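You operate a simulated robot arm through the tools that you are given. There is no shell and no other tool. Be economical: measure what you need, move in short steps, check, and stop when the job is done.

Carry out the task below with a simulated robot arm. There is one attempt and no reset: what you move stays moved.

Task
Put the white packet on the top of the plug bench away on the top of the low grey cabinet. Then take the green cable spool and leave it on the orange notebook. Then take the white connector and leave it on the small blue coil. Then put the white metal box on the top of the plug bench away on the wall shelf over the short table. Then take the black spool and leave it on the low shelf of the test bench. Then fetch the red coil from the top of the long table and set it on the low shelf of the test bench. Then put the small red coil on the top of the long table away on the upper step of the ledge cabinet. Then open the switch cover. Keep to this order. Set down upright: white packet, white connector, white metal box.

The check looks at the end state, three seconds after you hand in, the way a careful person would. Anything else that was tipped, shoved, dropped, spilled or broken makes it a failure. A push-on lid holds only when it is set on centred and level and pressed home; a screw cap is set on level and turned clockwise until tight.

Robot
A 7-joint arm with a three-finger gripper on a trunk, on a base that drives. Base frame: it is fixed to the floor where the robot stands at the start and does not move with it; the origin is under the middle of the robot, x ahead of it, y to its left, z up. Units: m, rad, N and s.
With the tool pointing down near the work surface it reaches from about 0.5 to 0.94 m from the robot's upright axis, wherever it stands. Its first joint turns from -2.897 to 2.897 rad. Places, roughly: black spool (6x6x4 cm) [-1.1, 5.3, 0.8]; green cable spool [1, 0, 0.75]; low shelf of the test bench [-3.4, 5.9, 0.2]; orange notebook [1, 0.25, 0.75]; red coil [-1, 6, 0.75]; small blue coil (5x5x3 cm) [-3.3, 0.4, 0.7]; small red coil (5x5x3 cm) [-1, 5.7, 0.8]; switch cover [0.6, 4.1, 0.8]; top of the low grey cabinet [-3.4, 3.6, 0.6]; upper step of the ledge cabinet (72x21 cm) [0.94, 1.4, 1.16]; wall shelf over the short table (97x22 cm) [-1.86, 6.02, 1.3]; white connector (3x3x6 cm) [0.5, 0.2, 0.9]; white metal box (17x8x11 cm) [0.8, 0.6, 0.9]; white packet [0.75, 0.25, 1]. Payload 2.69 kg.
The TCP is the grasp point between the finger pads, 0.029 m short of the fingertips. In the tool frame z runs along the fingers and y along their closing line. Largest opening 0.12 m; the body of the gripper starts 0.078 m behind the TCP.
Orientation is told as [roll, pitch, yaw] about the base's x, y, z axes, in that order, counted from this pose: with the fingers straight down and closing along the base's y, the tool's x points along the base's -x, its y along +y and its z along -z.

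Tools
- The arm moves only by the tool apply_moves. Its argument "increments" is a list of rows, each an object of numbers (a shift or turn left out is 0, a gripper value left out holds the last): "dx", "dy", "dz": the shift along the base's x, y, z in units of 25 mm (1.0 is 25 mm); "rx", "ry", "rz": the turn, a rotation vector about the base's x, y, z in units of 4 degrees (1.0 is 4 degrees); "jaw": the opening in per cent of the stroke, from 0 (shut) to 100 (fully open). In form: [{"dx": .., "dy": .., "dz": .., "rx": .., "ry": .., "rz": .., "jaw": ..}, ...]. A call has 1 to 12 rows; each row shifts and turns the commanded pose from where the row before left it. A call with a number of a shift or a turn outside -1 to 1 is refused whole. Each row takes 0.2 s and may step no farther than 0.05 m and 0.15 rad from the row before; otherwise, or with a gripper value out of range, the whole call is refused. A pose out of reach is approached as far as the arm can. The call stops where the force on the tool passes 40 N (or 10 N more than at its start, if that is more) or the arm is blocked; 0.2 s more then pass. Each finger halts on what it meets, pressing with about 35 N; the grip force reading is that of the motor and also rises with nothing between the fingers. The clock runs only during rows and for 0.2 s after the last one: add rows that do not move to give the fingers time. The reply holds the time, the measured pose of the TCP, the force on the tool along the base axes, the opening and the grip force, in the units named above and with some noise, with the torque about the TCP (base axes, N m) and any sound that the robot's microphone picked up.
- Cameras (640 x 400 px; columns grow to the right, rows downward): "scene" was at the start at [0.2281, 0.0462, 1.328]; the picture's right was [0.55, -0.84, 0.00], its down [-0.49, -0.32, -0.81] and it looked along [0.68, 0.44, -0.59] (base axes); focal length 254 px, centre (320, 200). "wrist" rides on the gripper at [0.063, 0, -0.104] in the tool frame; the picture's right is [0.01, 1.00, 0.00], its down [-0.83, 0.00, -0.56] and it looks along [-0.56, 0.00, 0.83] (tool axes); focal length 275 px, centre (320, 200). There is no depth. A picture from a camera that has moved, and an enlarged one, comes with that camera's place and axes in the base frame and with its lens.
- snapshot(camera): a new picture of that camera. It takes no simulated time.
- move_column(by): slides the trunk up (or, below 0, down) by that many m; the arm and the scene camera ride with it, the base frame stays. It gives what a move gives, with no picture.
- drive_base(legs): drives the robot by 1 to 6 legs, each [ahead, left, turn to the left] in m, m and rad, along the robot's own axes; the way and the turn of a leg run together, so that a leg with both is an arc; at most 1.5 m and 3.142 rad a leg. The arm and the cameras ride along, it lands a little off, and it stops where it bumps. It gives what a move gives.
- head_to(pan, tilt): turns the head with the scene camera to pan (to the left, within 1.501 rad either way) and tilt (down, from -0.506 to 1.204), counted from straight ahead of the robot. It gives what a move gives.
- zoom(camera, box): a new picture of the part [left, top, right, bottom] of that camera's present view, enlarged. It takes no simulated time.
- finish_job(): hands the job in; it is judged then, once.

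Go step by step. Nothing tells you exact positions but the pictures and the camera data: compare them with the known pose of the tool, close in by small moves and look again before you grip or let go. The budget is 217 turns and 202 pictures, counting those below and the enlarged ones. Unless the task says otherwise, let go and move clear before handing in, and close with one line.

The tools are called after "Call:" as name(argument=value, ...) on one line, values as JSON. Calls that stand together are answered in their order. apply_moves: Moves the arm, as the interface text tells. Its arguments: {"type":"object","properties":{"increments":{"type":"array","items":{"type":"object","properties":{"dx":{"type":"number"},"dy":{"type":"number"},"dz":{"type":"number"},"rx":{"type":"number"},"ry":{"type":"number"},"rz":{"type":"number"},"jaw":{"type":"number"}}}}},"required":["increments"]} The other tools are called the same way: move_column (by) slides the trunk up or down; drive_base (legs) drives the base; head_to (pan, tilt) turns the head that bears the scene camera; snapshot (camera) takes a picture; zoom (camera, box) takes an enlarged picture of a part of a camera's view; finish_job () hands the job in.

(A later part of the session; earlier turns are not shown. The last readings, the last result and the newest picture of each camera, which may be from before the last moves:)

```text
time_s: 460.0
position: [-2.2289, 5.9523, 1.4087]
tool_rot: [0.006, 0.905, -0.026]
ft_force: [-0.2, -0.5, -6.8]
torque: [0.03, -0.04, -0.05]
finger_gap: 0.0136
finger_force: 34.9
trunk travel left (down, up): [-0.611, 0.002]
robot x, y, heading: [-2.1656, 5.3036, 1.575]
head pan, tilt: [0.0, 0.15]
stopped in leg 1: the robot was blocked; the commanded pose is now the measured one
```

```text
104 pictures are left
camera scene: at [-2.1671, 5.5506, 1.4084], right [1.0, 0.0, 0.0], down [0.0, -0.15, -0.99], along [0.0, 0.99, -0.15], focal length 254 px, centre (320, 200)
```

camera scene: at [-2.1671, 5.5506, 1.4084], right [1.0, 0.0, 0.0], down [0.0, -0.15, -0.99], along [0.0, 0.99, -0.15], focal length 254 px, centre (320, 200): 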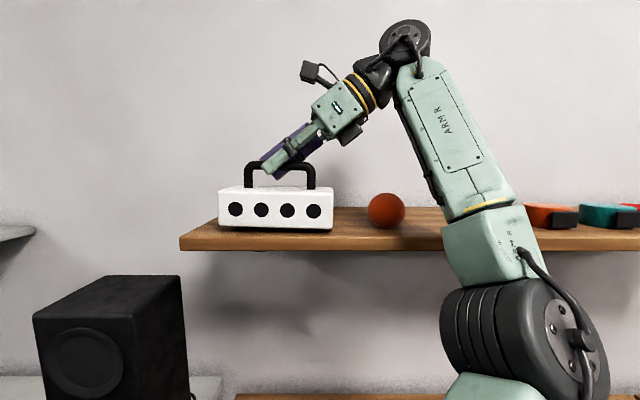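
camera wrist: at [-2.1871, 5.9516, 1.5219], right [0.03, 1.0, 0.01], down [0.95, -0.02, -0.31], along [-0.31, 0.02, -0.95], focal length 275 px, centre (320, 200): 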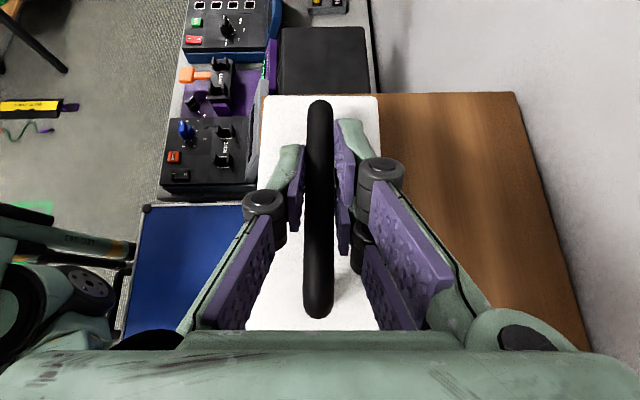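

The base touched something at y 5.304, 1 cm short, but the box is over the shelf. I'll zoom to check edges before lowering.

Call:
zoom(camera="scene", box=[170, 150, 350, 260])

Call:
zoom(camera="scene", box=[400, 180, 640, 400])

```text
3.56 times, centred on (260, 205) of scene
camera zoom: at [-2.1671, 5.5506, 1.4084], right [1.0, 0.0, 0.0], down [0.0, -0.15, -0.99], along [0.0, 0.99, -0.15], focal length 902 px, centre (533, 182)
```

zoom: 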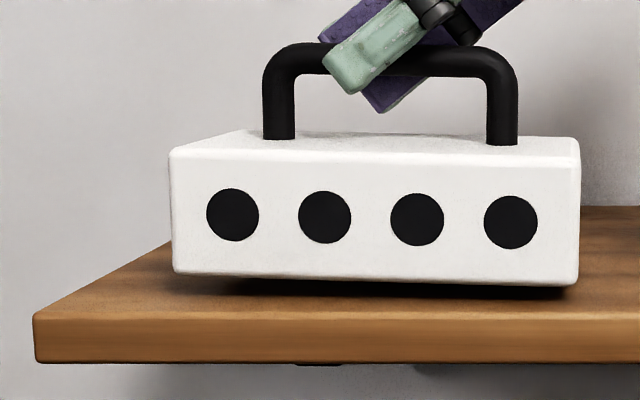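

```text
1.82 times, centred on (520, 290) of scene
camera zoom: at [-2.1671, 5.5506, 1.4084], right [1.0, 0.0, 0.0], down [0.0, -0.15, -0.99], along [0.0, 0.99, -0.15], focal length 461 px, centre (-44, 36)
```

zoom: 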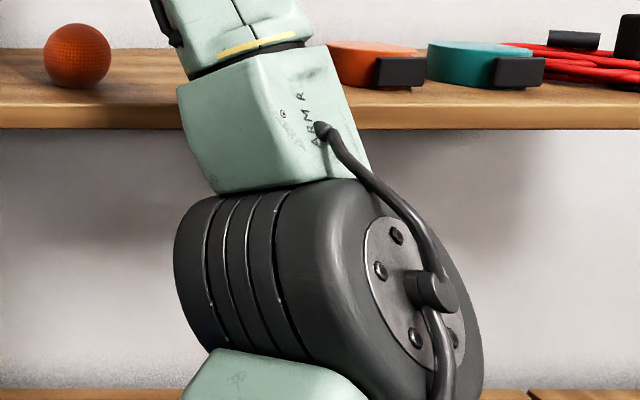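

The box would overhang the shelf front by about 1 cm and it's turned a few degrees. I'll lower slightly, push 3 cm deeper with the arm, and turn it +4.5°.

Call:
apply_moves(increments=[{"rz": 0.6, "dz": -0.2}, {"rz": 0.5, "dz": -0.25}, {"dy": 0.4}, {"dy": 0.4}, {"dy": 0.4}, {"dy": 0.2}, {}])

Call:
zoom(camera="scene", box=[170, 150, 350, 260])

Call:
snapshot(camera="wrist")

```text
time_s: 461.6
position: [-2.2298, 5.9858, 1.4]
tool_rot: [0.01, 0.907, 0.056]
ft_force: [-0.2, -8.2, 12.7]
torque: [-0.1, 0.61, 0.24]
finger_gap: 0.0133
finger_force: 34.8
trunk travel left (down, up): [-0.611, 0.002]
robot x, y, heading: [-2.1663, 5.3062, 1.573]
head pan, tilt: [0.0, 0.15]
```

```text
3.56 times, centred on (260, 205) of scene
camera zoom: at [-2.1669, 5.5492, 1.4088], right [1.0, 0.0, 0.0], down [0.0, -0.15, -0.99], along [0.0, 0.99, -0.15], focal length 902 px, centre (533, 182)
```

zoom: 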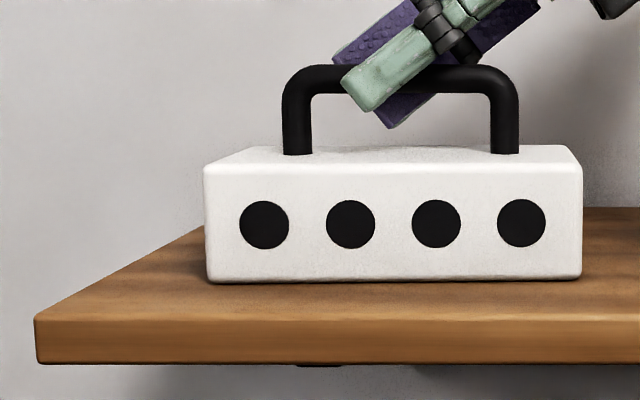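

```text
100 pictures are left
camera wrist: at [-2.1872, 5.988, 1.5126], right [-0.05, 1.0, 0.01], down [0.95, 0.05, -0.31], along [-0.31, -0.01, -0.95], focal length 275 px, centre (320, 200)
```

wrist: 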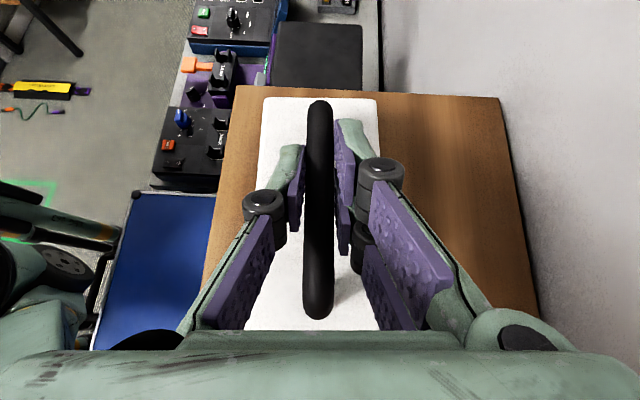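

The box rests squared on the shelf, about 3–4 cm behind the front edge. I'll ease off and open.

Call:
apply_moves(increments=[{"dz": 0.08}, {"jaw": 25}, {"jaw": 40}, {"jaw": 50}, {}, {}])

Call:
zoom(camera="scene", box=[170, 120, 350, 260])

```text
time_s: 463.0
position: [-2.2288, 5.9889, 1.399]
tool_rot: [0.007, 0.905, 0.053]
ft_force: [1.1, 0.4, -0.4]
torque: [-0.01, -0.03, -0.04]
finger_gap: 0.0603
finger_force: 0.2
trunk travel left (down, up): [-0.611, 0.002]
robot x, y, heading: [-2.1667, 5.3011, 1.569]
head pan, tilt: [0.0, 0.15]
```

```text
2.86 times, centred on (260, 190) of scene
camera zoom: at [-2.1671, 5.5513, 1.4083], right [1.0, 0.0, 0.0], down [0.0, -0.15, -0.99], along [0.0, 0.99, -0.15], focal length 724 px, centre (491, 229)
```

zoom: 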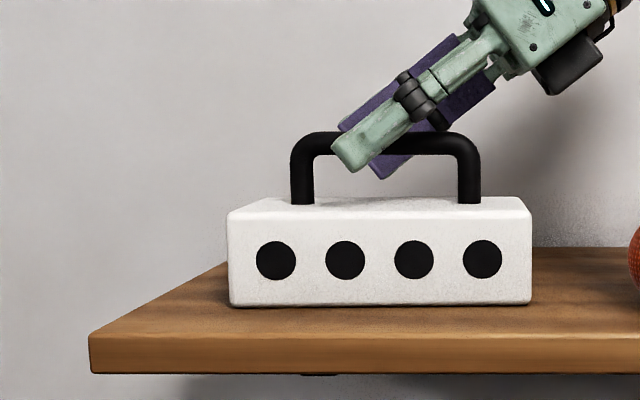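

Released and standing square. I'll slide the fingers out to the right along the bar, then back away.

Call:
apply_moves(increments=[{"dx": 0.8}, {"dx": 0.8}, {"dx": 0.8}, {"dx": 0.8}, {"dx": 0.7}, {}])

Call:
snapshot(camera="scene")

```text
time_s: 464.1
position: [-2.1558, 5.9716, 1.3872]
tool_rot: [0.042, 0.925, 0.086]
ft_force: [0.5, 1.1, 19.7]
torque: [0.72, 0.16, -0.07]
finger_gap: 0.0621
finger_force: 1.9
out of reach, approached as far as the arm can: row 2, 3, 4, 5
trunk travel left (down, up): [-0.611, 0.002]
robot x, y, heading: [-2.1683, 5.3045, 1.574]
head pan, tilt: [0.0, 0.15]
stopped in row 5: the force on the tool passed its limit at 46 N (the readings are from after the stop); the commanded pose is now the measured one
```

```text
98 pictures are left
camera scene: at [-2.1668, 5.5505, 1.4085], right [1.0, 0.0, 0.0], down [0.0, -0.15, -0.99], along [0.0, 0.99, -0.15], focal length 254 px, centre (320, 200)
```

scene: 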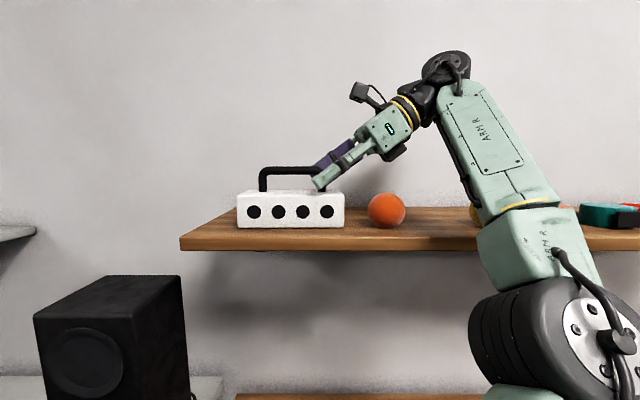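

The hand sagged onto the box top and dragged it about 1 cm right; it's still fine on the shelf. I'll relieve upward first.

Call:
apply_moves(increments=[{"dz": 0.4}, {"dz": 0.3}, {}])

Call:
zoom(camera="scene", box=[220, 100, 440, 250])

Call:
snapshot(camera="wrist")

```text
time_s: 464.9
position: [-2.1603, 5.9684, 1.3919]
tool_rot: [0.03, 0.921, 0.076]
ft_force: [0.4, -0.7, 0.7]
torque: [-0.01, 0.0, -0.01]
finger_gap: 0.06
finger_force: 0.1
out of reach, approached as far as the arm can: row 1, 2
trunk travel left (down, up): [-0.611, 0.002]
robot x, y, heading: [-2.1618, 5.304, 1.578]
head pan, tilt: [0.0, 0.15]
```

```text
2.67 times, centred on (330, 175) of scene
camera zoom: at [-2.1675, 5.5513, 1.4082], right [1.0, 0.0, 0.0], down [0.0, -0.15, -0.99], along [0.0, 0.99, -0.15], focal length 676 px, centre (293, 267)
```

zoom: 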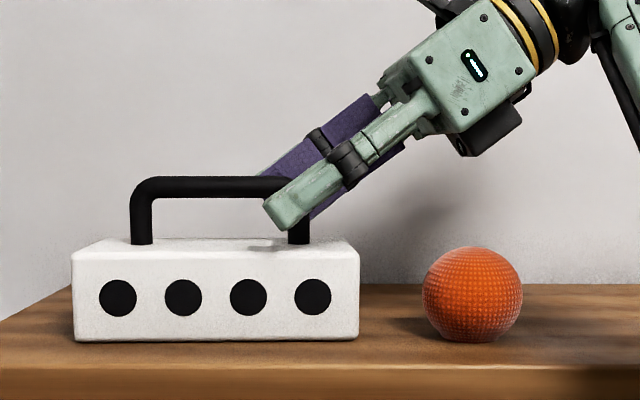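

```text
96 pictures are left
camera wrist: at [-2.1159, 5.9694, 1.5041], right [-0.05, 1.0, 0.02], down [0.94, 0.06, -0.33], along [-0.33, 0.0, -0.95], focal length 275 px, centre (320, 200)
```

wrist: 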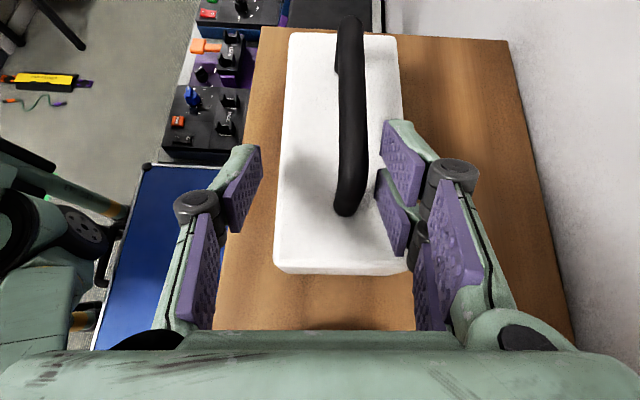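

I'll tilt the fingers a little flatter to gain height, then slide out to the right.

Call:
apply_moves(increments=[{"ry": 1}, {"ry": 1}, {"dz": 0.3}, {"dx": 0.6}, {"dx": 0.6}, {"dx": 0.6}, {}])

Call:
zoom(camera="scene", box=[220, 100, 440, 250])

```text
time_s: 466.5
position: [-2.115, 5.9679, 1.4001]
tool_rot: [0.052, 1.06, 0.093]
ft_force: [0.0, -0.1, -1.0]
torque: [-0.02, 0.02, -0.02]
finger_gap: 0.06
finger_force: 0.0
trunk travel left (down, up): [-0.611, 0.002]
robot x, y, heading: [-2.168, 5.3031, 1.575]
head pan, tilt: [0.0, 0.15]
```

```text
2.67 times, centred on (330, 175) of scene
camera zoom: at [-2.1675, 5.5516, 1.4082], right [1.0, 0.0, 0.0], down [0.0, -0.15, -0.99], along [0.0, 0.99, -0.15], focal length 676 px, centre (293, 267)
```

zoom: 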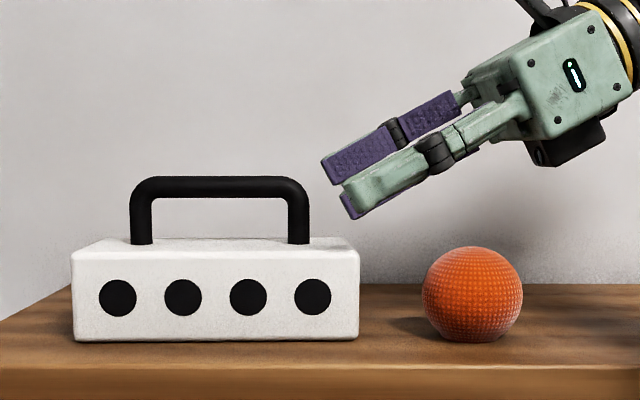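

Clear. I'll back off, bring the tool back to vertical and lower, then look at the long table.

Call:
drive_base(legs=[[-0.4, 0, 0]])

Call:
apply_moves(increments=[{"ry": -1, "dz": -1}, {"ry": -1, "dz": -1}, {"ry": -1, "dz": -1}, {"ry": -1, "dz": -1}, {"ry": -1, "dz": -1}, {"ry": -1, "dz": -1}, {"ry": -1, "dz": -1}, {"ry": -1, "dz": -1}, {"ry": -1, "dz": -1}, {"ry": -1, "dz": -1}, {"ry": -1, "dz": -1}, {"ry": -1, "dz": -1}])

Call:
apply_moves(increments=[{"ry": -1, "dy": -0.5}, {"ry": -1, "dy": -0.5}, {"ry": -1, "dy": -0.5}, {"ry": -0.2, "dy": -0.5, "rz": -0.2}])

Call:
drive_base(legs=[[0, 0, -1.57]])

Call:
head_to(pan=0.35, tilt=0.45)

Call:
snapshot(camera="scene")

```text
time_s: 469.0
position: [-2.1134, 5.5701, 1.3992]
tool_rot: [0.054, 1.06, 0.095]
ft_force: [-0.3, -0.7, -0.5]
torque: [-0.01, -0.01, 0.0]
finger_gap: 0.0601
finger_force: 0.1
trunk travel left (down, up): [-0.611, 0.002]
robot x, y, heading: [-2.1655, 4.906, 1.572]
head pan, tilt: [0.0, 0.15]
```

```text
time_s: 471.6
position: [-2.1136, 5.5703, 1.0988]
tool_rot: [-0.018, 0.226, 0.047]
ft_force: [0.0, 0.6, 0.0]
torque: [0.02, 0.01, 0.02]
finger_gap: 0.0601
finger_force: 0.1
trunk travel left (down, up): [-0.611, 0.002]
robot x, y, heading: [-2.1636, 4.902, 1.579]
head pan, tilt: [0.0, 0.15]
```

```text
time_s: 472.6
position: [-2.1151, 5.5197, 1.1]
tool_rot: [-0.032, 0.0, 0.031]
ft_force: [-0.1, -0.9, -0.1]
torque: [-0.02, 0.01, -0.01]
finger_gap: 0.06
finger_force: 0.0
trunk travel left (down, up): [-0.611, 0.002]
robot x, y, heading: [-2.1651, 4.9057, 1.575]
head pan, tilt: [0.0, 0.15]
```

```text
time_s: 476.9
position: [-1.5511, 4.855, 1.0999]
tool_rot: [-0.028, 0.001, -1.542]
ft_force: [0.0, -0.1, 0.0]
torque: [-0.02, 0.0, 0.0]
finger_gap: 0.0601
finger_force: 0.0
trunk travel left (down, up): [-0.611, 0.002]
robot x, y, heading: [-2.1619, 4.905, 0.003]
head pan, tilt: [0.0, 0.15]
```

```text
time_s: 477.8
position: [-1.55, 4.8543, 1.101]
tool_rot: [-0.031, 0.001, -1.54]
ft_force: [0.1, 0.7, -0.1]
torque: [0.02, -0.01, -0.01]
finger_gap: 0.06
finger_force: 0.0
trunk travel left (down, up): [-0.611, 0.002]
robot x, y, heading: [-2.159, 4.9074, -0.003]
head pan, tilt: [0.351, 0.45]
```

```text
94 pictures are left
camera scene: at [-1.9232, 4.9362, 1.3804], right [0.34, -0.94, 0.0], down [-0.41, -0.15, -0.9], along [0.85, 0.31, -0.43], focal length 254 px, centre (320, 200)
```

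scene: 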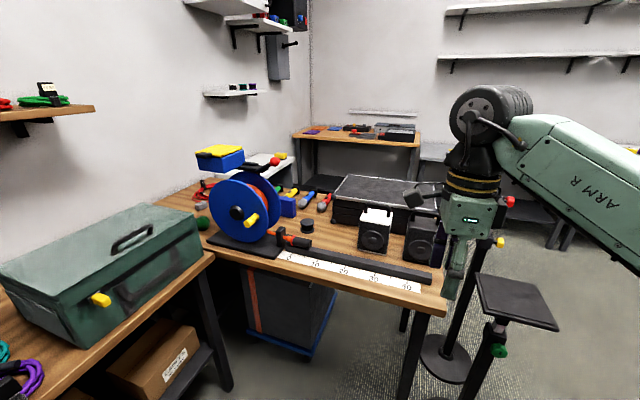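

I see the long table. A small black spool is near pixel (307, 226) and red things are behind the blue reel. I'll zoom.

Call:
zoom(camera="scene", box=[170, 130, 450, 310])

```text
2.22 times, centred on (310, 220) of scene
camera zoom: at [-1.9232, 4.9362, 1.3804], right [0.34, -0.94, 0.0], down [-0.41, -0.15, -0.9], along [0.85, 0.31, -0.43], focal length 563 px, centre (342, 156)
```

zoom: 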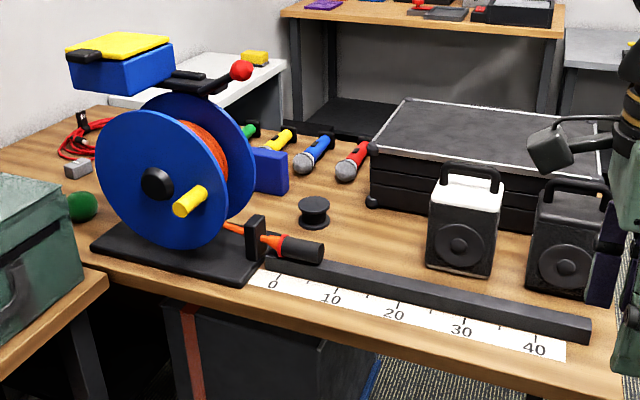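

The black spool is near (-1.04, 5.32). I'll drive closer along the table's west side and turn the tool so the fingers close along y.

Call:
apply_moves(increments=[{"rz": 1, "dz": 0.3, "jaw": 85}, {"rz": 1, "dz": 0.3}, {"rz": 1, "dz": 0.3}, {"rz": 1, "dz": 0.3}, {"rz": 1, "dz": 0.3}, {"rz": 1}, {"rz": 1}, {"rz": 1}, {"rz": 1}, {"rz": 1}, {"rz": 1}, {"rz": 1}])

Call:
apply_moves(increments=[{"rz": 1}, {"rz": 1}, {"rz": 1}, {"rz": 1}, {"rz": 1}, {"rz": 1}, {"rz": 1}, {"rz": 1}, {"rz": 1}, {"rz": 1, "ry": 0.1}, {"rx": 0.2, "ry": 0.2}])

Call:
drive_base(legs=[[0.2, 0.36, 0], [0.15, 0, 0]])

Call:
snapshot(camera="wrist")

Call:
snapshot(camera="scene")

```text
time_s: 480.4
position: [-1.5511, 4.8541, 1.1373]
tool_rot: [-0.03, 0.0, -0.7]
ft_force: [0.4, 0.4, -0.2]
torque: [0.03, -0.01, 0.01]
finger_gap: 0.1021
finger_force: 0.1
trunk travel left (down, up): [-0.611, 0.002]
robot x, y, heading: [-2.1611, 4.9049, -0.0]
head pan, tilt: [0.351, 0.45]
```

```text
time_s: 482.8
position: [-1.5508, 4.8541, 1.1385]
tool_rot: [-0.015, 0.02, -0.003]
ft_force: [-0.2, 1.1, 0.3]
torque: [0.0, -0.01, 0.01]
finger_gap: 0.102
finger_force: 0.0
trunk travel left (down, up): [-0.611, 0.002]
robot x, y, heading: [-2.1663, 4.9055, 0.001]
head pan, tilt: [0.351, 0.45]
```

```text
time_s: 487.1
position: [-1.2006, 5.2179, 1.1365]
tool_rot: [-0.015, 0.022, -0.006]
ft_force: [0.6, 0.3, 0.5]
torque: [-0.01, 0.02, 0.0]
finger_gap: 0.1019
finger_force: 0.1
trunk travel left (down, up): [-0.611, 0.002]
robot x, y, heading: [-1.8159, 5.2702, -0.002]
head pan, tilt: [0.351, 0.45]
```

```text
92 pictures are left
camera wrist: at [-1.2619, 5.2199, 1.2419], right [0.0, 1.0, -0.02], down [0.84, 0.01, 0.54], along [0.54, -0.01, -0.84], focal length 275 px, centre (320, 200)
```

wrist: 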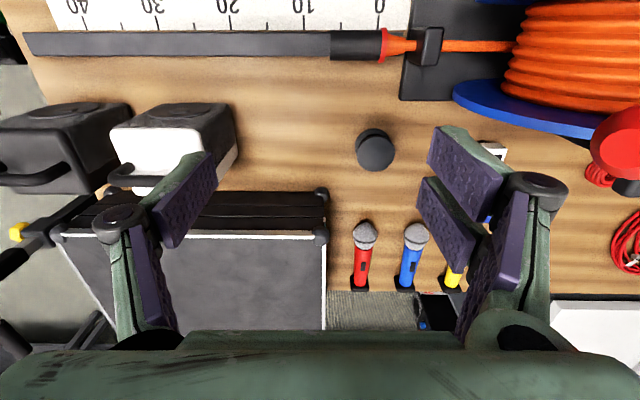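

```text
91 pictures are left
camera scene: at [-1.5729, 5.2995, 1.3801], right [0.34, -0.94, 0.0], down [-0.41, -0.15, -0.9], along [0.84, 0.31, -0.44], focal length 254 px, centre (320, 200)
```

scene: 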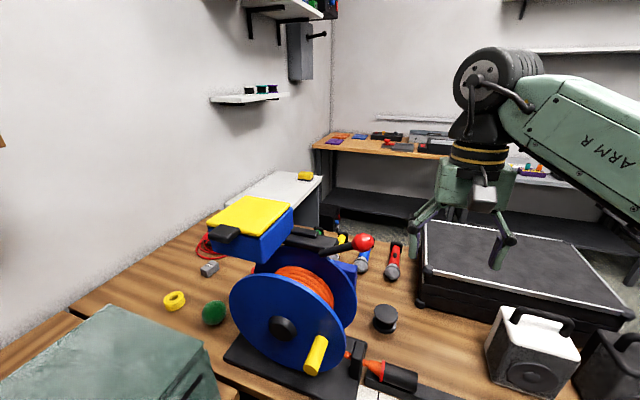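

The spool is about (-1.085, 5.305), top ≈0.83. I'll move over it and lower partway, keeping clear of the reel.

Call:
apply_moves(increments=[{"dy": 0.85, "dx": 0.5, "jaw": 75}, {"dy": 0.85, "dx": 0.5}, {"dy": 0.85, "dx": 0.5}, {"dy": 0.85, "dx": 0.5}, {"dz": -1, "dx": 0.3}, {"dz": -1, "dx": 0.3}, {"dz": -1, "dx": 0.3}, {"dz": -1, "dx": 0.2}, {"dz": -1}, {"rx": 0.2, "ry": -0.3}, {}])

Call:
snapshot(camera="wrist")

Call:
snapshot(camera="scene")

```text
time_s: 489.5
position: [-1.1235, 5.3029, 1.0118]
tool_rot: [-0.002, -0.001, -0.006]
ft_force: [-0.1, -0.6, 0.1]
torque: [-0.01, 0.02, 0.01]
finger_gap: 0.0901
finger_force: 0.0
trunk travel left (down, up): [-0.611, 0.002]
robot x, y, heading: [-1.8131, 5.2718, 0.005]
head pan, tilt: [0.351, 0.45]
```

```text
90 pictures are left
camera wrist: at [-1.1875, 5.3036, 1.1155], right [0.0, 1.0, 0.0], down [0.83, 0.0, 0.56], along [0.56, 0.0, -0.83], focal length 275 px, centre (320, 200)
```

wrist: 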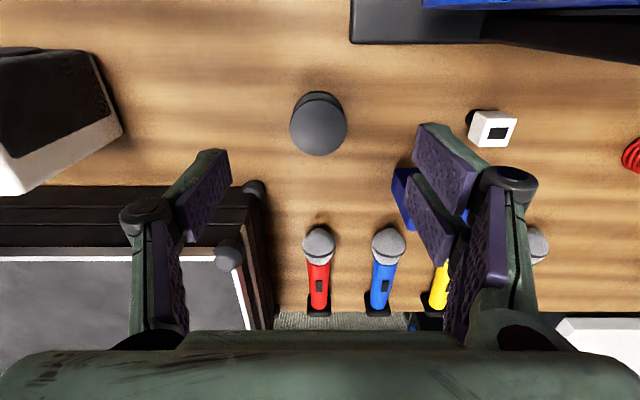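

```text
89 pictures are left
camera scene: at [-1.5738, 5.2996, 1.3803], right [0.34, -0.94, 0.0], down [-0.41, -0.15, -0.9], along [0.85, 0.31, -0.44], focal length 254 px, centre (320, 200)
```

scene: 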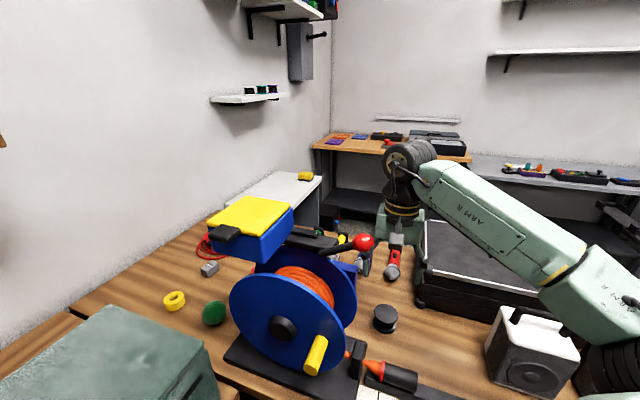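

Call:
apply_moves(increments=[{"dx": 0.65}, {"dx": 0.6}, {"dz": -1}, {"dz": -1}, {"dz": -1}, {"dz": -1}, {"dz": -1}, {"dz": -1}, {"dz": -0.4}, {}])

Call:
snapshot(camera="wrist")

Call:
zoom(camera="scene", box=[330, 200, 470, 350])

```text
time_s: 491.7
position: [-1.0917, 5.3013, 0.853]
tool_rot: [-0.002, -0.001, -0.003]
ft_force: [0.2, -0.6, 0.2]
torque: [-0.01, 0.01, 0.03]
finger_gap: 0.0901
finger_force: 0.1
trunk travel left (down, up): [-0.611, 0.002]
robot x, y, heading: [-1.8116, 5.2695, -0.0]
head pan, tilt: [0.351, 0.45]
```

```text
88 pictures are left
camera wrist: at [-1.1561, 5.303, 0.9559], right [0.0, 1.0, 0.0], down [0.83, 0.0, 0.56], along [0.56, 0.0, -0.83], focal length 275 px, centre (320, 200)
```

wrist: 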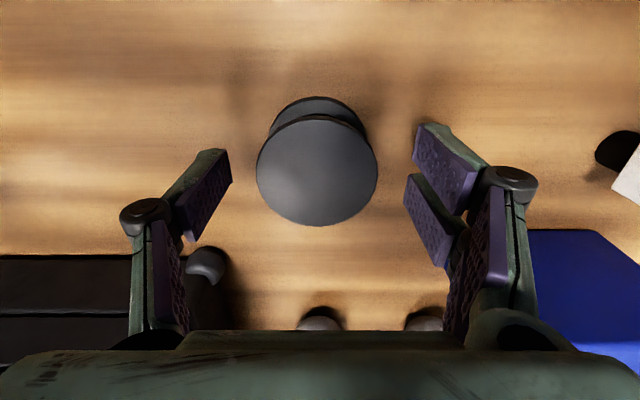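

```text
2.67 times, centred on (400, 275) of scene
camera zoom: at [-1.5738, 5.2996, 1.3803], right [0.34, -0.94, 0.0], down [-0.41, -0.15, -0.9], along [0.85, 0.31, -0.44], focal length 676 px, centre (107, 0)
```

zoom: 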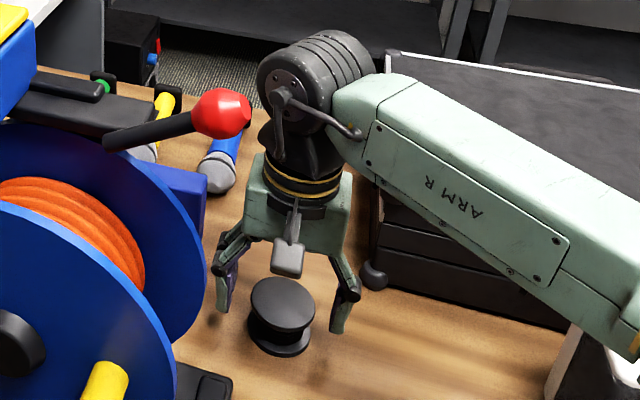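

The spool top is at 0.834 and centred. Lowering to 0.829 and closing.

Call:
apply_moves(increments=[{"dz": -0.5}, {"dz": -0.45}, {}, {"jaw": 20}, {}, {}, {}, {}, {}])

Call:
apply_moves(increments=[{"dz": 0.5}, {"dz": 1}, {"dz": 1}, {"dz": 1}, {"dz": 1}, {"dz": 1}, {"dz": 1}, {"dz": 1}, {"dz": 1}, {"dz": 1}, {"dz": 1}, {"dz": 1}])

Call:
snapshot(camera="wrist")

```text
time_s: 493.7
position: [-1.0924, 5.3022, 0.8286]
tool_rot: [0.0, -0.001, -0.006]
ft_force: [0.0, 0.0, -0.1]
torque: [0.02, -0.01, -0.01]
finger_gap: 0.0586
finger_force: 34.8
trunk travel left (down, up): [-0.611, 0.002]
robot x, y, heading: [-1.8166, 5.2688, 0.003]
head pan, tilt: [0.351, 0.45]
```

```text
time_s: 496.3
position: [-1.0914, 5.3019, 1.1172]
tool_rot: [-0.001, -0.001, -0.005]
ft_force: [0.2, 1.0, -1.3]
torque: [-0.01, -0.01, 0.01]
finger_gap: 0.0583
finger_force: 34.7
trunk travel left (down, up): [-0.611, 0.002]
robot x, y, heading: [-1.813, 5.2687, 0.002]
head pan, tilt: [0.351, 0.45]
```

```text
86 pictures are left
camera wrist: at [-1.1559, 5.3035, 1.2204], right [0.0, 1.0, 0.0], down [0.83, 0.0, 0.56], along [0.56, 0.0, -0.83], focal length 275 px, centre (320, 200)
```

wrist: 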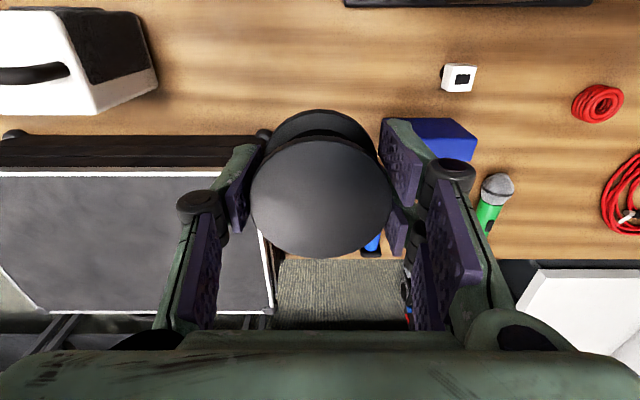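

Held. I'll retract, back away from the table, turn to face the test bench and strafe to its open shelf bay.

Call:
apply_moves(increments=[{"dx": -1}, {"dx": -1}, {"dx": -1}, {"dx": -1}, {"dx": -1}, {"dx": -1}, {"dx": -1}, {"dx": -1}])

Call:
drive_base(legs=[[-0.4, -0.12, 0], [0, 0, 1.57], [0, 0.8, 0], [0, 0.6, 0]])

Call:
head_to(pan=0.0, tilt=0.9)

Call:
snapshot(camera="scene")

```text
time_s: 497.4
position: [-1.1902, 5.297, 1.1177]
tool_rot: [0.001, -0.016, -0.034]
ft_force: [14.0, -4.2, 2.5]
torque: [0.16, 0.26, -0.53]
finger_gap: 0.0582
finger_force: 35.3
trunk travel left (down, up): [-0.611, 0.002]
robot x, y, heading: [-1.8173, 5.2716, 0.002]
head pan, tilt: [0.351, 0.45]
stopped in row 5: the force on the tool passed its limit at 58 N (the readings are from after the stop); the commanded pose is now the measured one
```

```text
time_s: 498.3
position: [-1.1995, 5.2916, 1.1174]
tool_rot: [0.005, -0.026, -0.051]
ft_force: [1.3, -2.3, 0.9]
torque: [0.11, 0.05, 0.01]
finger_gap: 0.0583
finger_force: 35.1
trunk travel left (down, up): [-0.611, 0.002]
robot x, y, heading: [-1.8292, 5.2653, 0.001]
head pan, tilt: [0.351, 0.45]
stopped in leg 1: the force on the tool passed its limit at 64 N (the readings are from after the stop); the commanded pose is now the measured one
```

```text
time_s: 499.2
position: [-1.1982, 5.2913, 1.1182]
tool_rot: [0.005, -0.025, -0.053]
ft_force: [1.6, -3.5, 1.3]
torque: [0.15, 0.05, -0.04]
finger_gap: 0.0586
finger_force: 34.6
trunk travel left (down, up): [-0.611, 0.002]
robot x, y, heading: [-1.8281, 5.2668, 0.002]
head pan, tilt: [0.0, 0.901]
```

```text
85 pictures are left
camera scene: at [-1.5974, 5.2627, 1.342], right [0.0, -1.0, 0.0], down [-0.78, 0.0, -0.62], along [0.62, 0.0, -0.78], focal length 254 px, centre (320, 200)
```

scene: 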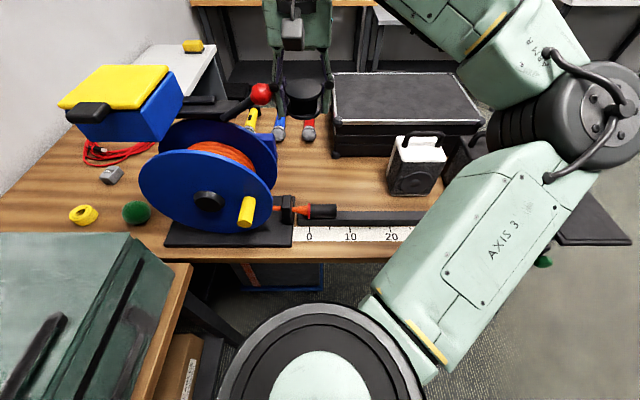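

The hand caught the reel's red lever knob on the way back. I'll move away from it (+x, then -y) before retracting, and then check the reel.

Call:
apply_moves(increments=[{"dx": 0.6}, {"dx": 0.2, "dy": -0.6}, {"dy": -0.8}, {"dy": -0.8}, {"dy": -0.8}, {"dy": -0.8}, {}])

Call:
snapshot(camera="scene")

```text
time_s: 500.8
position: [-1.1787, 5.1976, 1.1175]
tool_rot: [0.005, -0.025, -0.052]
ft_force: [-0.2, 0.7, -0.6]
torque: [0.01, 0.0, -0.01]
finger_gap: 0.0582
finger_force: 34.8
trunk travel left (down, up): [-0.611, 0.002]
robot x, y, heading: [-1.8275, 5.2668, -0.002]
head pan, tilt: [0.0, 0.901]
```

```text
84 pictures are left
camera scene: at [-1.5976, 5.2632, 1.342], right [0.0, -1.0, 0.0], down [-0.78, 0.0, -0.62], along [0.62, 0.0, -0.78], focal length 254 px, centre (320, 200)
```

scene: 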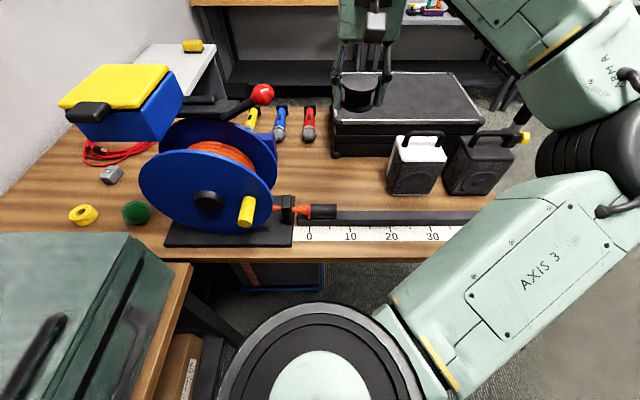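

The reel still looks in place. I'm now clear of the lever, so I'll retract along x and go on.

Call:
apply_moves(increments=[{"dx": -1}, {"dx": -1}, {"dx": -1}, {"dx": -1}, {"dx": -1}, {"dx": -1, "rz": 0.7}])

Call:
zoom(camera="scene", box=[60, 50, 340, 270])

Call:
drive_base(legs=[[-0.38, -0.12, 0], [0, 0, 1.57], [0, 0.8, 0], [0, 0.6, 0]])

Call:
head_to(pan=0.3, tilt=0.9)

Call:
snapshot(camera="scene")

```text
time_s: 502.2
position: [-1.3293, 5.1971, 1.118]
tool_rot: [0.005, -0.025, -0.002]
ft_force: [-0.5, -0.6, 0.2]
torque: [0.01, -0.01, 0.01]
finger_gap: 0.0582
finger_force: 34.7
trunk travel left (down, up): [-0.611, 0.002]
robot x, y, heading: [-1.8253, 5.2619, -0.0]
head pan, tilt: [0.0, 0.901]
```

```text
1.82 times, centred on (200, 160) of scene
camera zoom: at [-1.5979, 5.2631, 1.3421], right [0.0, -1.0, 0.0], down [-0.78, 0.0, -0.62], along [0.62, 0.0, -0.78], focal length 461 px, centre (538, 273)
```

zoom: 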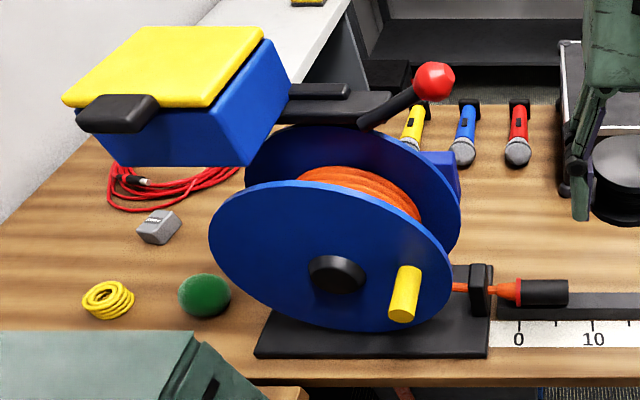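

```text
time_s: 519.5
position: [-3.5427, 5.6467, 1.1188]
tool_rot: [0.005, -0.024, 1.569]
ft_force: [-0.3, 0.0, 0.0]
torque: [-0.01, 0.0, 0.0]
finger_gap: 0.058
finger_force: 34.8
trunk travel left (down, up): [-0.611, 0.002]
robot x, y, heading: [-3.6109, 5.1448, 1.576]
head pan, tilt: [0.0, 0.901]
```

```text
time_s: 520.3
position: [-3.5427, 5.6467, 1.1178]
tool_rot: [0.006, -0.023, 1.572]
ft_force: [-0.8, 0.1, -1.4]
torque: [-0.02, 0.0, 0.02]
finger_gap: 0.0579
finger_force: 35.6
trunk travel left (down, up): [-0.611, 0.002]
robot x, y, heading: [-3.6096, 5.1481, 1.572]
head pan, tilt: [0.3, 0.901]
```

```text
82 pictures are left
camera scene: at [-3.6337, 5.3739, 1.342], right [0.95, 0.3, 0.0], down [0.23, -0.75, -0.62], along [-0.18, 0.59, -0.78], focal length 254 px, centre (320, 200)
```

scene: 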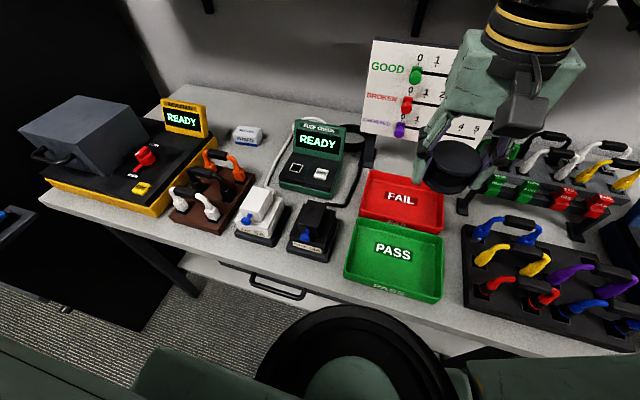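

The bench top's front edge is at y≈5.53 with a drawer under it on the left. I'll back off, lower the column fully so the arm can reach under the top, and look at the low shelf.

Call:
drive_base(legs=[[-0.3, 0, 0]])

Call:
move_column(by=-0.55)

Call:
head_to(pan=0.1, tilt=0.4)

Call:
snapshot(camera="scene")

Call:
snapshot(camera="wrist")

```text
time_s: 522.4
position: [-3.5431, 5.3464, 1.1189]
tool_rot: [0.005, -0.024, 1.571]
ft_force: [0.8, 0.2, -0.4]
torque: [0.03, -0.01, 0.0]
finger_gap: 0.0579
finger_force: 35.3
trunk travel left (down, up): [-0.611, 0.002]
robot x, y, heading: [-3.6065, 4.8463, 1.569]
head pan, tilt: [0.3, 0.901]
```

```text
refused: -0.55 is not a number from -0.4 to 0.4
```

```text
time_s: 523.3
position: [-3.5427, 5.3462, 1.1178]
tool_rot: [0.005, -0.025, 1.571]
ft_force: [-0.1, 0.0, -1.4]
torque: [0.02, 0.01, 0.02]
finger_gap: 0.0581
finger_force: 34.8
trunk travel left (down, up): [-0.611, 0.002]
robot x, y, heading: [-3.6107, 4.8493, 1.573]
head pan, tilt: [0.099, 0.4]
```

```text
81 pictures are left
camera scene: at [-3.6203, 5.0941, 1.3849], right [0.99, 0.1, 0.0], down [0.04, -0.39, -0.92], along [-0.09, 0.92, -0.39], focal length 254 px, centre (320, 200)
```

scene: 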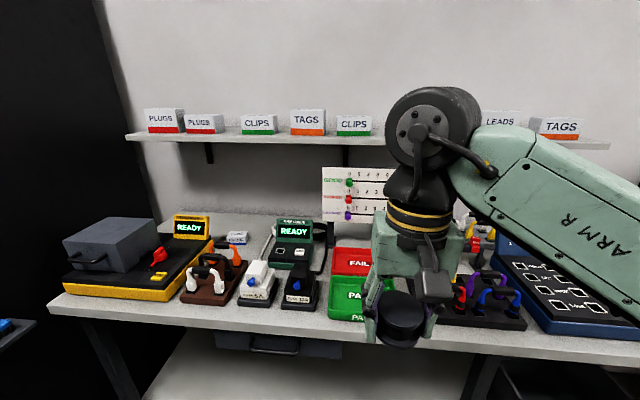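

```text
80 pictures are left
camera wrist: at [-3.5426, 5.2827, 1.2195], right [-1.0, -0.01, 0.01], down [0.0, 0.82, 0.58], along [-0.01, 0.58, -0.82], focal length 275 px, centre (320, 200)
```

wrist: 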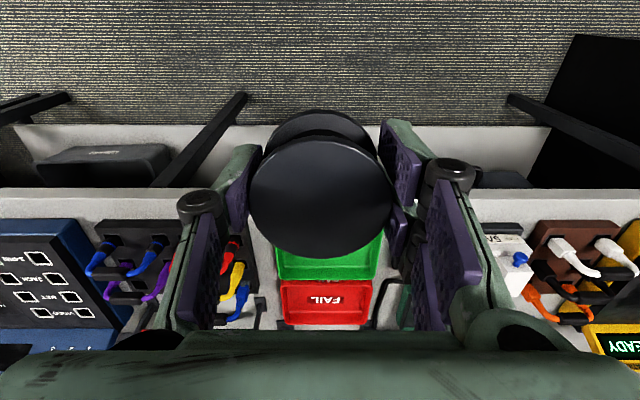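

The bay between the legs spans x -4.35…-3.22; the low shelf front is at y≈5.667 and the bench top's front at 5.52. I'll lower the column in two steps.

Call:
move_column(by=-0.4)

Call:
move_column(by=-0.16)

Call:
head_to(pan=0.0, tilt=0.4)

Call:
snapshot(camera="scene")

```text
time_s: 527.1
position: [-3.5424, 5.3465, 0.7173]
tool_rot: [0.006, -0.025, 1.573]
ft_force: [0.2, -0.2, -0.9]
torque: [-0.02, -0.02, 0.0]
finger_gap: 0.0583
finger_force: 34.3
trunk travel left (down, up): [-0.211, 0.402]
robot x, y, heading: [-3.6089, 4.8466, 1.568]
head pan, tilt: [0.099, 0.4]
```

```text
time_s: 529.2
position: [-3.5431, 5.345, 0.5896]
tool_rot: [0.008, -0.03, 1.573]
ft_force: [-0.3, 0.8, -0.7]
torque: [-0.02, -0.01, 0.02]
finger_gap: 0.0581
finger_force: 35.0
trunk travel left (down, up): [-0.079, 0.534]
robot x, y, heading: [-3.6104, 4.8457, 1.575]
head pan, tilt: [0.099, 0.4]
stopped: the arm was blocked; the commanded pose is now the measured one
```

```text
time_s: 529.8
position: [-3.5435, 5.3463, 0.5899]
tool_rot: [0.005, -0.031, 1.574]
ft_force: [-0.1, 0.1, -0.5]
torque: [0.01, -0.02, 0.01]
finger_gap: 0.0582
finger_force: 35.2
trunk travel left (down, up): [-0.079, 0.534]
robot x, y, heading: [-3.6091, 4.8499, 1.57]
head pan, tilt: [0.0, 0.4]
```

```text
79 pictures are left
camera scene: at [-3.6113, 5.0918, 0.856], right [1.0, 0.0, 0.0], down [0.0, -0.38, -0.92], along [0.0, 0.92, -0.38], focal length 254 px, centre (320, 200)
```

scene: 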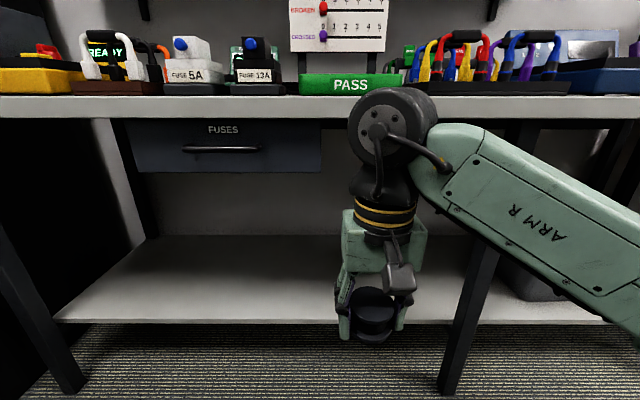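

The column stopped near its low end. I'll lift it slightly, lower the arm itself in front of the bench, then reach in under the top.

Call:
move_column(by=0.03)

Call:
apply_moves(increments=[{"dz": -1}, {"dz": -1}, {"dz": -1}, {"dz": -1}, {"dz": -1}, {"dz": -1}, {"dz": -1}, {"dz": -1}, {"dz": -1}, {}])

Call:
snapshot(camera="scene")

```text
time_s: 530.6
position: [-3.5428, 5.3478, 0.6161]
tool_rot: [0.004, -0.025, 1.572]
ft_force: [0.8, -0.7, -0.4]
torque: [-0.01, -0.01, -0.01]
finger_gap: 0.0581
finger_force: 34.7
trunk travel left (down, up): [-0.109, 0.504]
robot x, y, heading: [-3.6097, 4.8473, 1.575]
head pan, tilt: [0.0, 0.4]
```

```text
time_s: 532.8
position: [-3.5415, 5.3474, 0.3904]
tool_rot: [0.003, -0.023, 1.571]
ft_force: [0.8, 0.1, -0.4]
torque: [0.03, -0.01, -0.02]
finger_gap: 0.058
finger_force: 34.9
trunk travel left (down, up): [-0.109, 0.504]
robot x, y, heading: [-3.6072, 4.8454, 1.574]
head pan, tilt: [0.0, 0.4]
```

```text
78 pictures are left
camera scene: at [-3.611, 5.0945, 0.8832], right [1.0, 0.0, 0.0], down [0.0, -0.39, -0.92], along [0.0, 0.92, -0.39], focal length 254 px, centre (320, 200)
```

scene: 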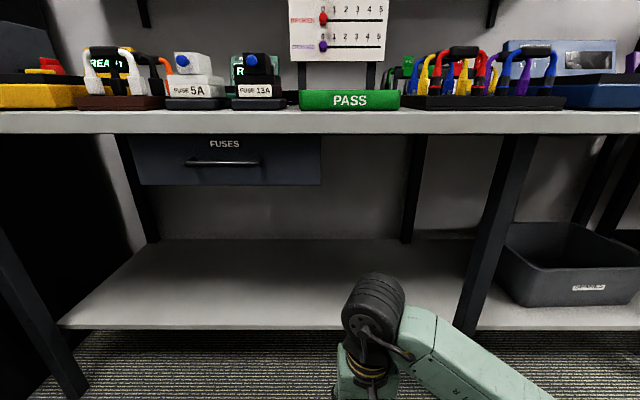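

The low shelf bay is empty (z≈0.208). I'll lower a bit more, drive in with a small shift left, then extend the arm over the shelf.

Call:
apply_moves(increments=[{"dz": -1}, {"dz": -1}, {"dz": -1}, {"dz": -0.4}])

Call:
drive_base(legs=[[0.2, 0.12, 0]])

Call:
apply_moves(increments=[{"dy": 1}, {"dy": 1}, {"dy": 1}, {"dy": 1}, {"dy": 1}, {"dy": 1}, {"dy": 1}, {"dy": 1}, {"dy": 1}, {"dy": 1}, {}])

Call:
snapshot(camera="scene")

Call:
snapshot(camera="wrist")

```text
time_s: 533.8
position: [-3.5426, 5.3488, 0.3125]
tool_rot: [-0.016, -0.031, 1.587]
ft_force: [-0.6, -0.7, -2.0]
torque: [-0.01, -0.02, 0.05]
finger_gap: 0.0582
finger_force: 34.8
trunk travel left (down, up): [-0.109, 0.504]
robot x, y, heading: [-3.6115, 4.8495, 1.572]
head pan, tilt: [0.0, 0.4]
```

```text
time_s: 535.5
position: [-3.6613, 5.5471, 0.3133]
tool_rot: [-0.014, -0.03, 1.583]
ft_force: [-0.1, -0.2, -0.3]
torque: [-0.04, -0.01, -0.01]
finger_gap: 0.0581
finger_force: 34.7
trunk travel left (down, up): [-0.109, 0.504]
robot x, y, heading: [-3.7315, 5.0462, 1.578]
head pan, tilt: [0.0, 0.4]
```

```text
time_s: 537.9
position: [-3.6612, 5.7965, 0.3079]
tool_rot: [-0.009, -0.025, 1.582]
ft_force: [0.6, 0.5, -1.2]
torque: [0.01, -0.01, 0.0]
finger_gap: 0.0577
finger_force: 34.9
trunk travel left (down, up): [-0.109, 0.504]
robot x, y, heading: [-3.7271, 5.0455, 1.575]
head pan, tilt: [0.0, 0.4]
```

```text
77 pictures are left
camera scene: at [-3.7314, 5.2931, 0.8832], right [1.0, 0.0, 0.0], down [0.0, -0.39, -0.92], along [0.0, 0.92, -0.39], focal length 254 px, centre (320, 200)
```

scene: 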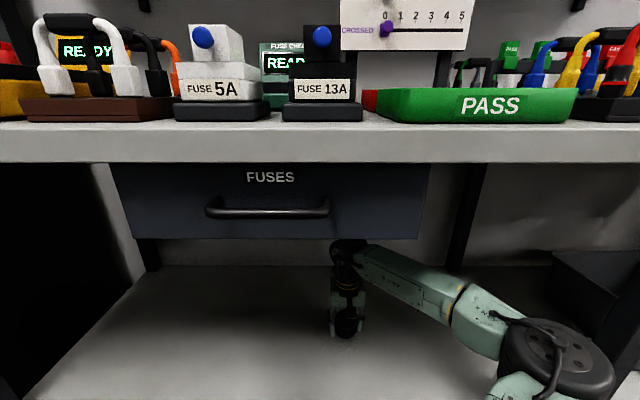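

```text
76 pictures are left
camera wrist: at [-3.6628, 5.7324, 0.4094], right [-1.0, -0.02, -0.01], down [-0.02, 0.82, 0.58], along [0.0, 0.58, -0.82], focal length 275 px, centre (320, 200)
```

wrist: 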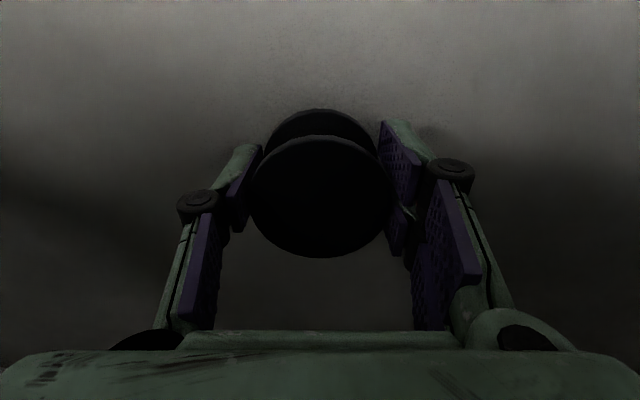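

Over the shelf. Lowering to contact.

Call:
apply_moves(increments=[{"dz": -0.8}, {"dz": -0.7}, {"dz": -0.5}, {"dz": -0.25}, {"dz": -0.2}, {"dz": -0.2}, {}])

```text
time_s: 538.6
position: [-3.6627, 5.7972, 0.2779]
tool_rot: [-0.008, -0.032, 1.582]
ft_force: [0.7, -8.1, 24.3]
torque: [-0.74, 0.6, 0.15]
finger_gap: 0.0581
finger_force: 35.1
trunk travel left (down, up): [-0.109, 0.504]
robot x, y, heading: [-3.7299, 5.0448, 1.576]
head pan, tilt: [0.0, 0.4]
stopped in row 3: the force on the tool passed its limit at 53 N (the readings are from after the stop); the commanded pose is now the measured one
```

Contact: the shelf is at about 0.243. I'll relieve and release.

Call:
apply_moves(increments=[{"dz": 0.12}, {"jaw": 65}, {"jaw": 75}, {}, {}, {"dz": 0.8}, {"dz": 1}, {"dz": 0.6}, {}])

Call:
snapshot(camera="wrist")

```text
time_s: 540.6
position: [-3.6623, 5.7981, 0.3374]
tool_rot: [-0.008, -0.029, 1.583]
ft_force: [0.9, -0.3, 1.0]
torque: [-0.03, -0.01, -0.01]
finger_gap: 0.09
finger_force: 0.2
trunk travel left (down, up): [-0.109, 0.504]
robot x, y, heading: [-3.73, 5.0424, 1.579]
head pan, tilt: [0.0, 0.4]
```

```text
75 pictures are left
camera wrist: at [-3.6638, 5.7329, 0.4388], right [-1.0, -0.02, -0.01], down [-0.02, 0.82, 0.58], along [0.0, 0.58, -0.82], focal length 275 px, centre (320, 200)
```

wrist: 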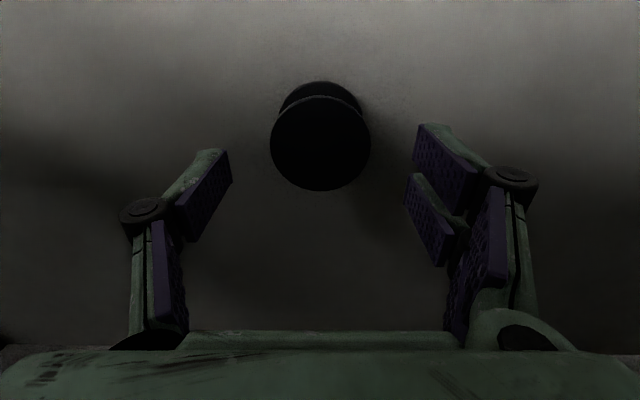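

The spool sits flat on the low shelf. I'll withdraw the same way, then raise.

Call:
apply_moves(increments=[{"dy": -1}, {"dy": -1}, {"dy": -1}, {"dy": -1}, {"dy": -1}, {"dy": -1}, {"dy": -1}, {"dy": -1}, {"dy": -1}, {"dy": -1}])

Call:
drive_base(legs=[[-0.28, 0, 0]])

Call:
apply_moves(increments=[{"dz": 1}, {"dz": 1}, {"dz": 1}, {"dz": 1}, {"dz": 1}, {"dz": 1}, {"dz": 1}, {"dz": 1}, {"dz": 1}, {"dz": 1}, {"dz": 0.5}])

Call:
move_column(by=0.4)

Call:
snapshot(camera="scene")

```text
time_s: 542.8
position: [-3.6625, 5.5473, 0.338]
tool_rot: [-0.008, -0.029, 1.582]
ft_force: [-0.2, 0.8, -0.4]
torque: [0.02, -0.02, -0.03]
finger_gap: 0.0901
finger_force: 0.0
trunk travel left (down, up): [-0.109, 0.504]
robot x, y, heading: [-3.7307, 5.0453, 1.569]
head pan, tilt: [0.0, 0.4]
```

```text
time_s: 544.8
position: [-3.6637, 5.2684, 0.338]
tool_rot: [-0.009, -0.027, 1.587]
ft_force: [1.2, 0.9, -0.1]
torque: [0.02, -0.03, 0.03]
finger_gap: 0.0902
finger_force: 0.1
trunk travel left (down, up): [-0.109, 0.504]
robot x, y, heading: [-3.7306, 4.7684, 1.572]
head pan, tilt: [0.0, 0.4]
```

```text
time_s: 547.1
position: [-3.6628, 5.269, 0.6015]
tool_rot: [-0.009, -0.028, 1.587]
ft_force: [-0.6, -0.5, 0.4]
torque: [-0.01, -0.01, 0.04]
finger_gap: 0.0903
finger_force: 0.0
trunk travel left (down, up): [-0.109, 0.504]
robot x, y, heading: [-3.7281, 4.7677, 1.572]
head pan, tilt: [0.0, 0.4]
```

```text
time_s: 551.0
position: [-3.6627, 5.2701, 1.0007]
tool_rot: [-0.008, -0.027, 1.585]
ft_force: [0.3, 0.4, 0.5]
torque: [0.0, -0.03, 0.0]
finger_gap: 0.0897
finger_force: 0.1
trunk travel left (down, up): [-0.509, 0.104]
robot x, y, heading: [-3.7277, 4.7705, 1.573]
head pan, tilt: [0.0, 0.4]
```

```text
74 pictures are left
camera scene: at [-3.731, 5.0141, 1.2832], right [1.0, 0.0, 0.0], down [0.0, -0.39, -0.92], along [0.0, 0.92, -0.39], focal length 254 px, centre (320, 200)
```

scene: 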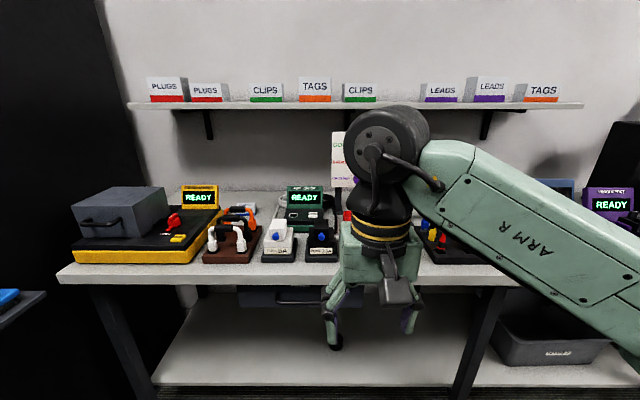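

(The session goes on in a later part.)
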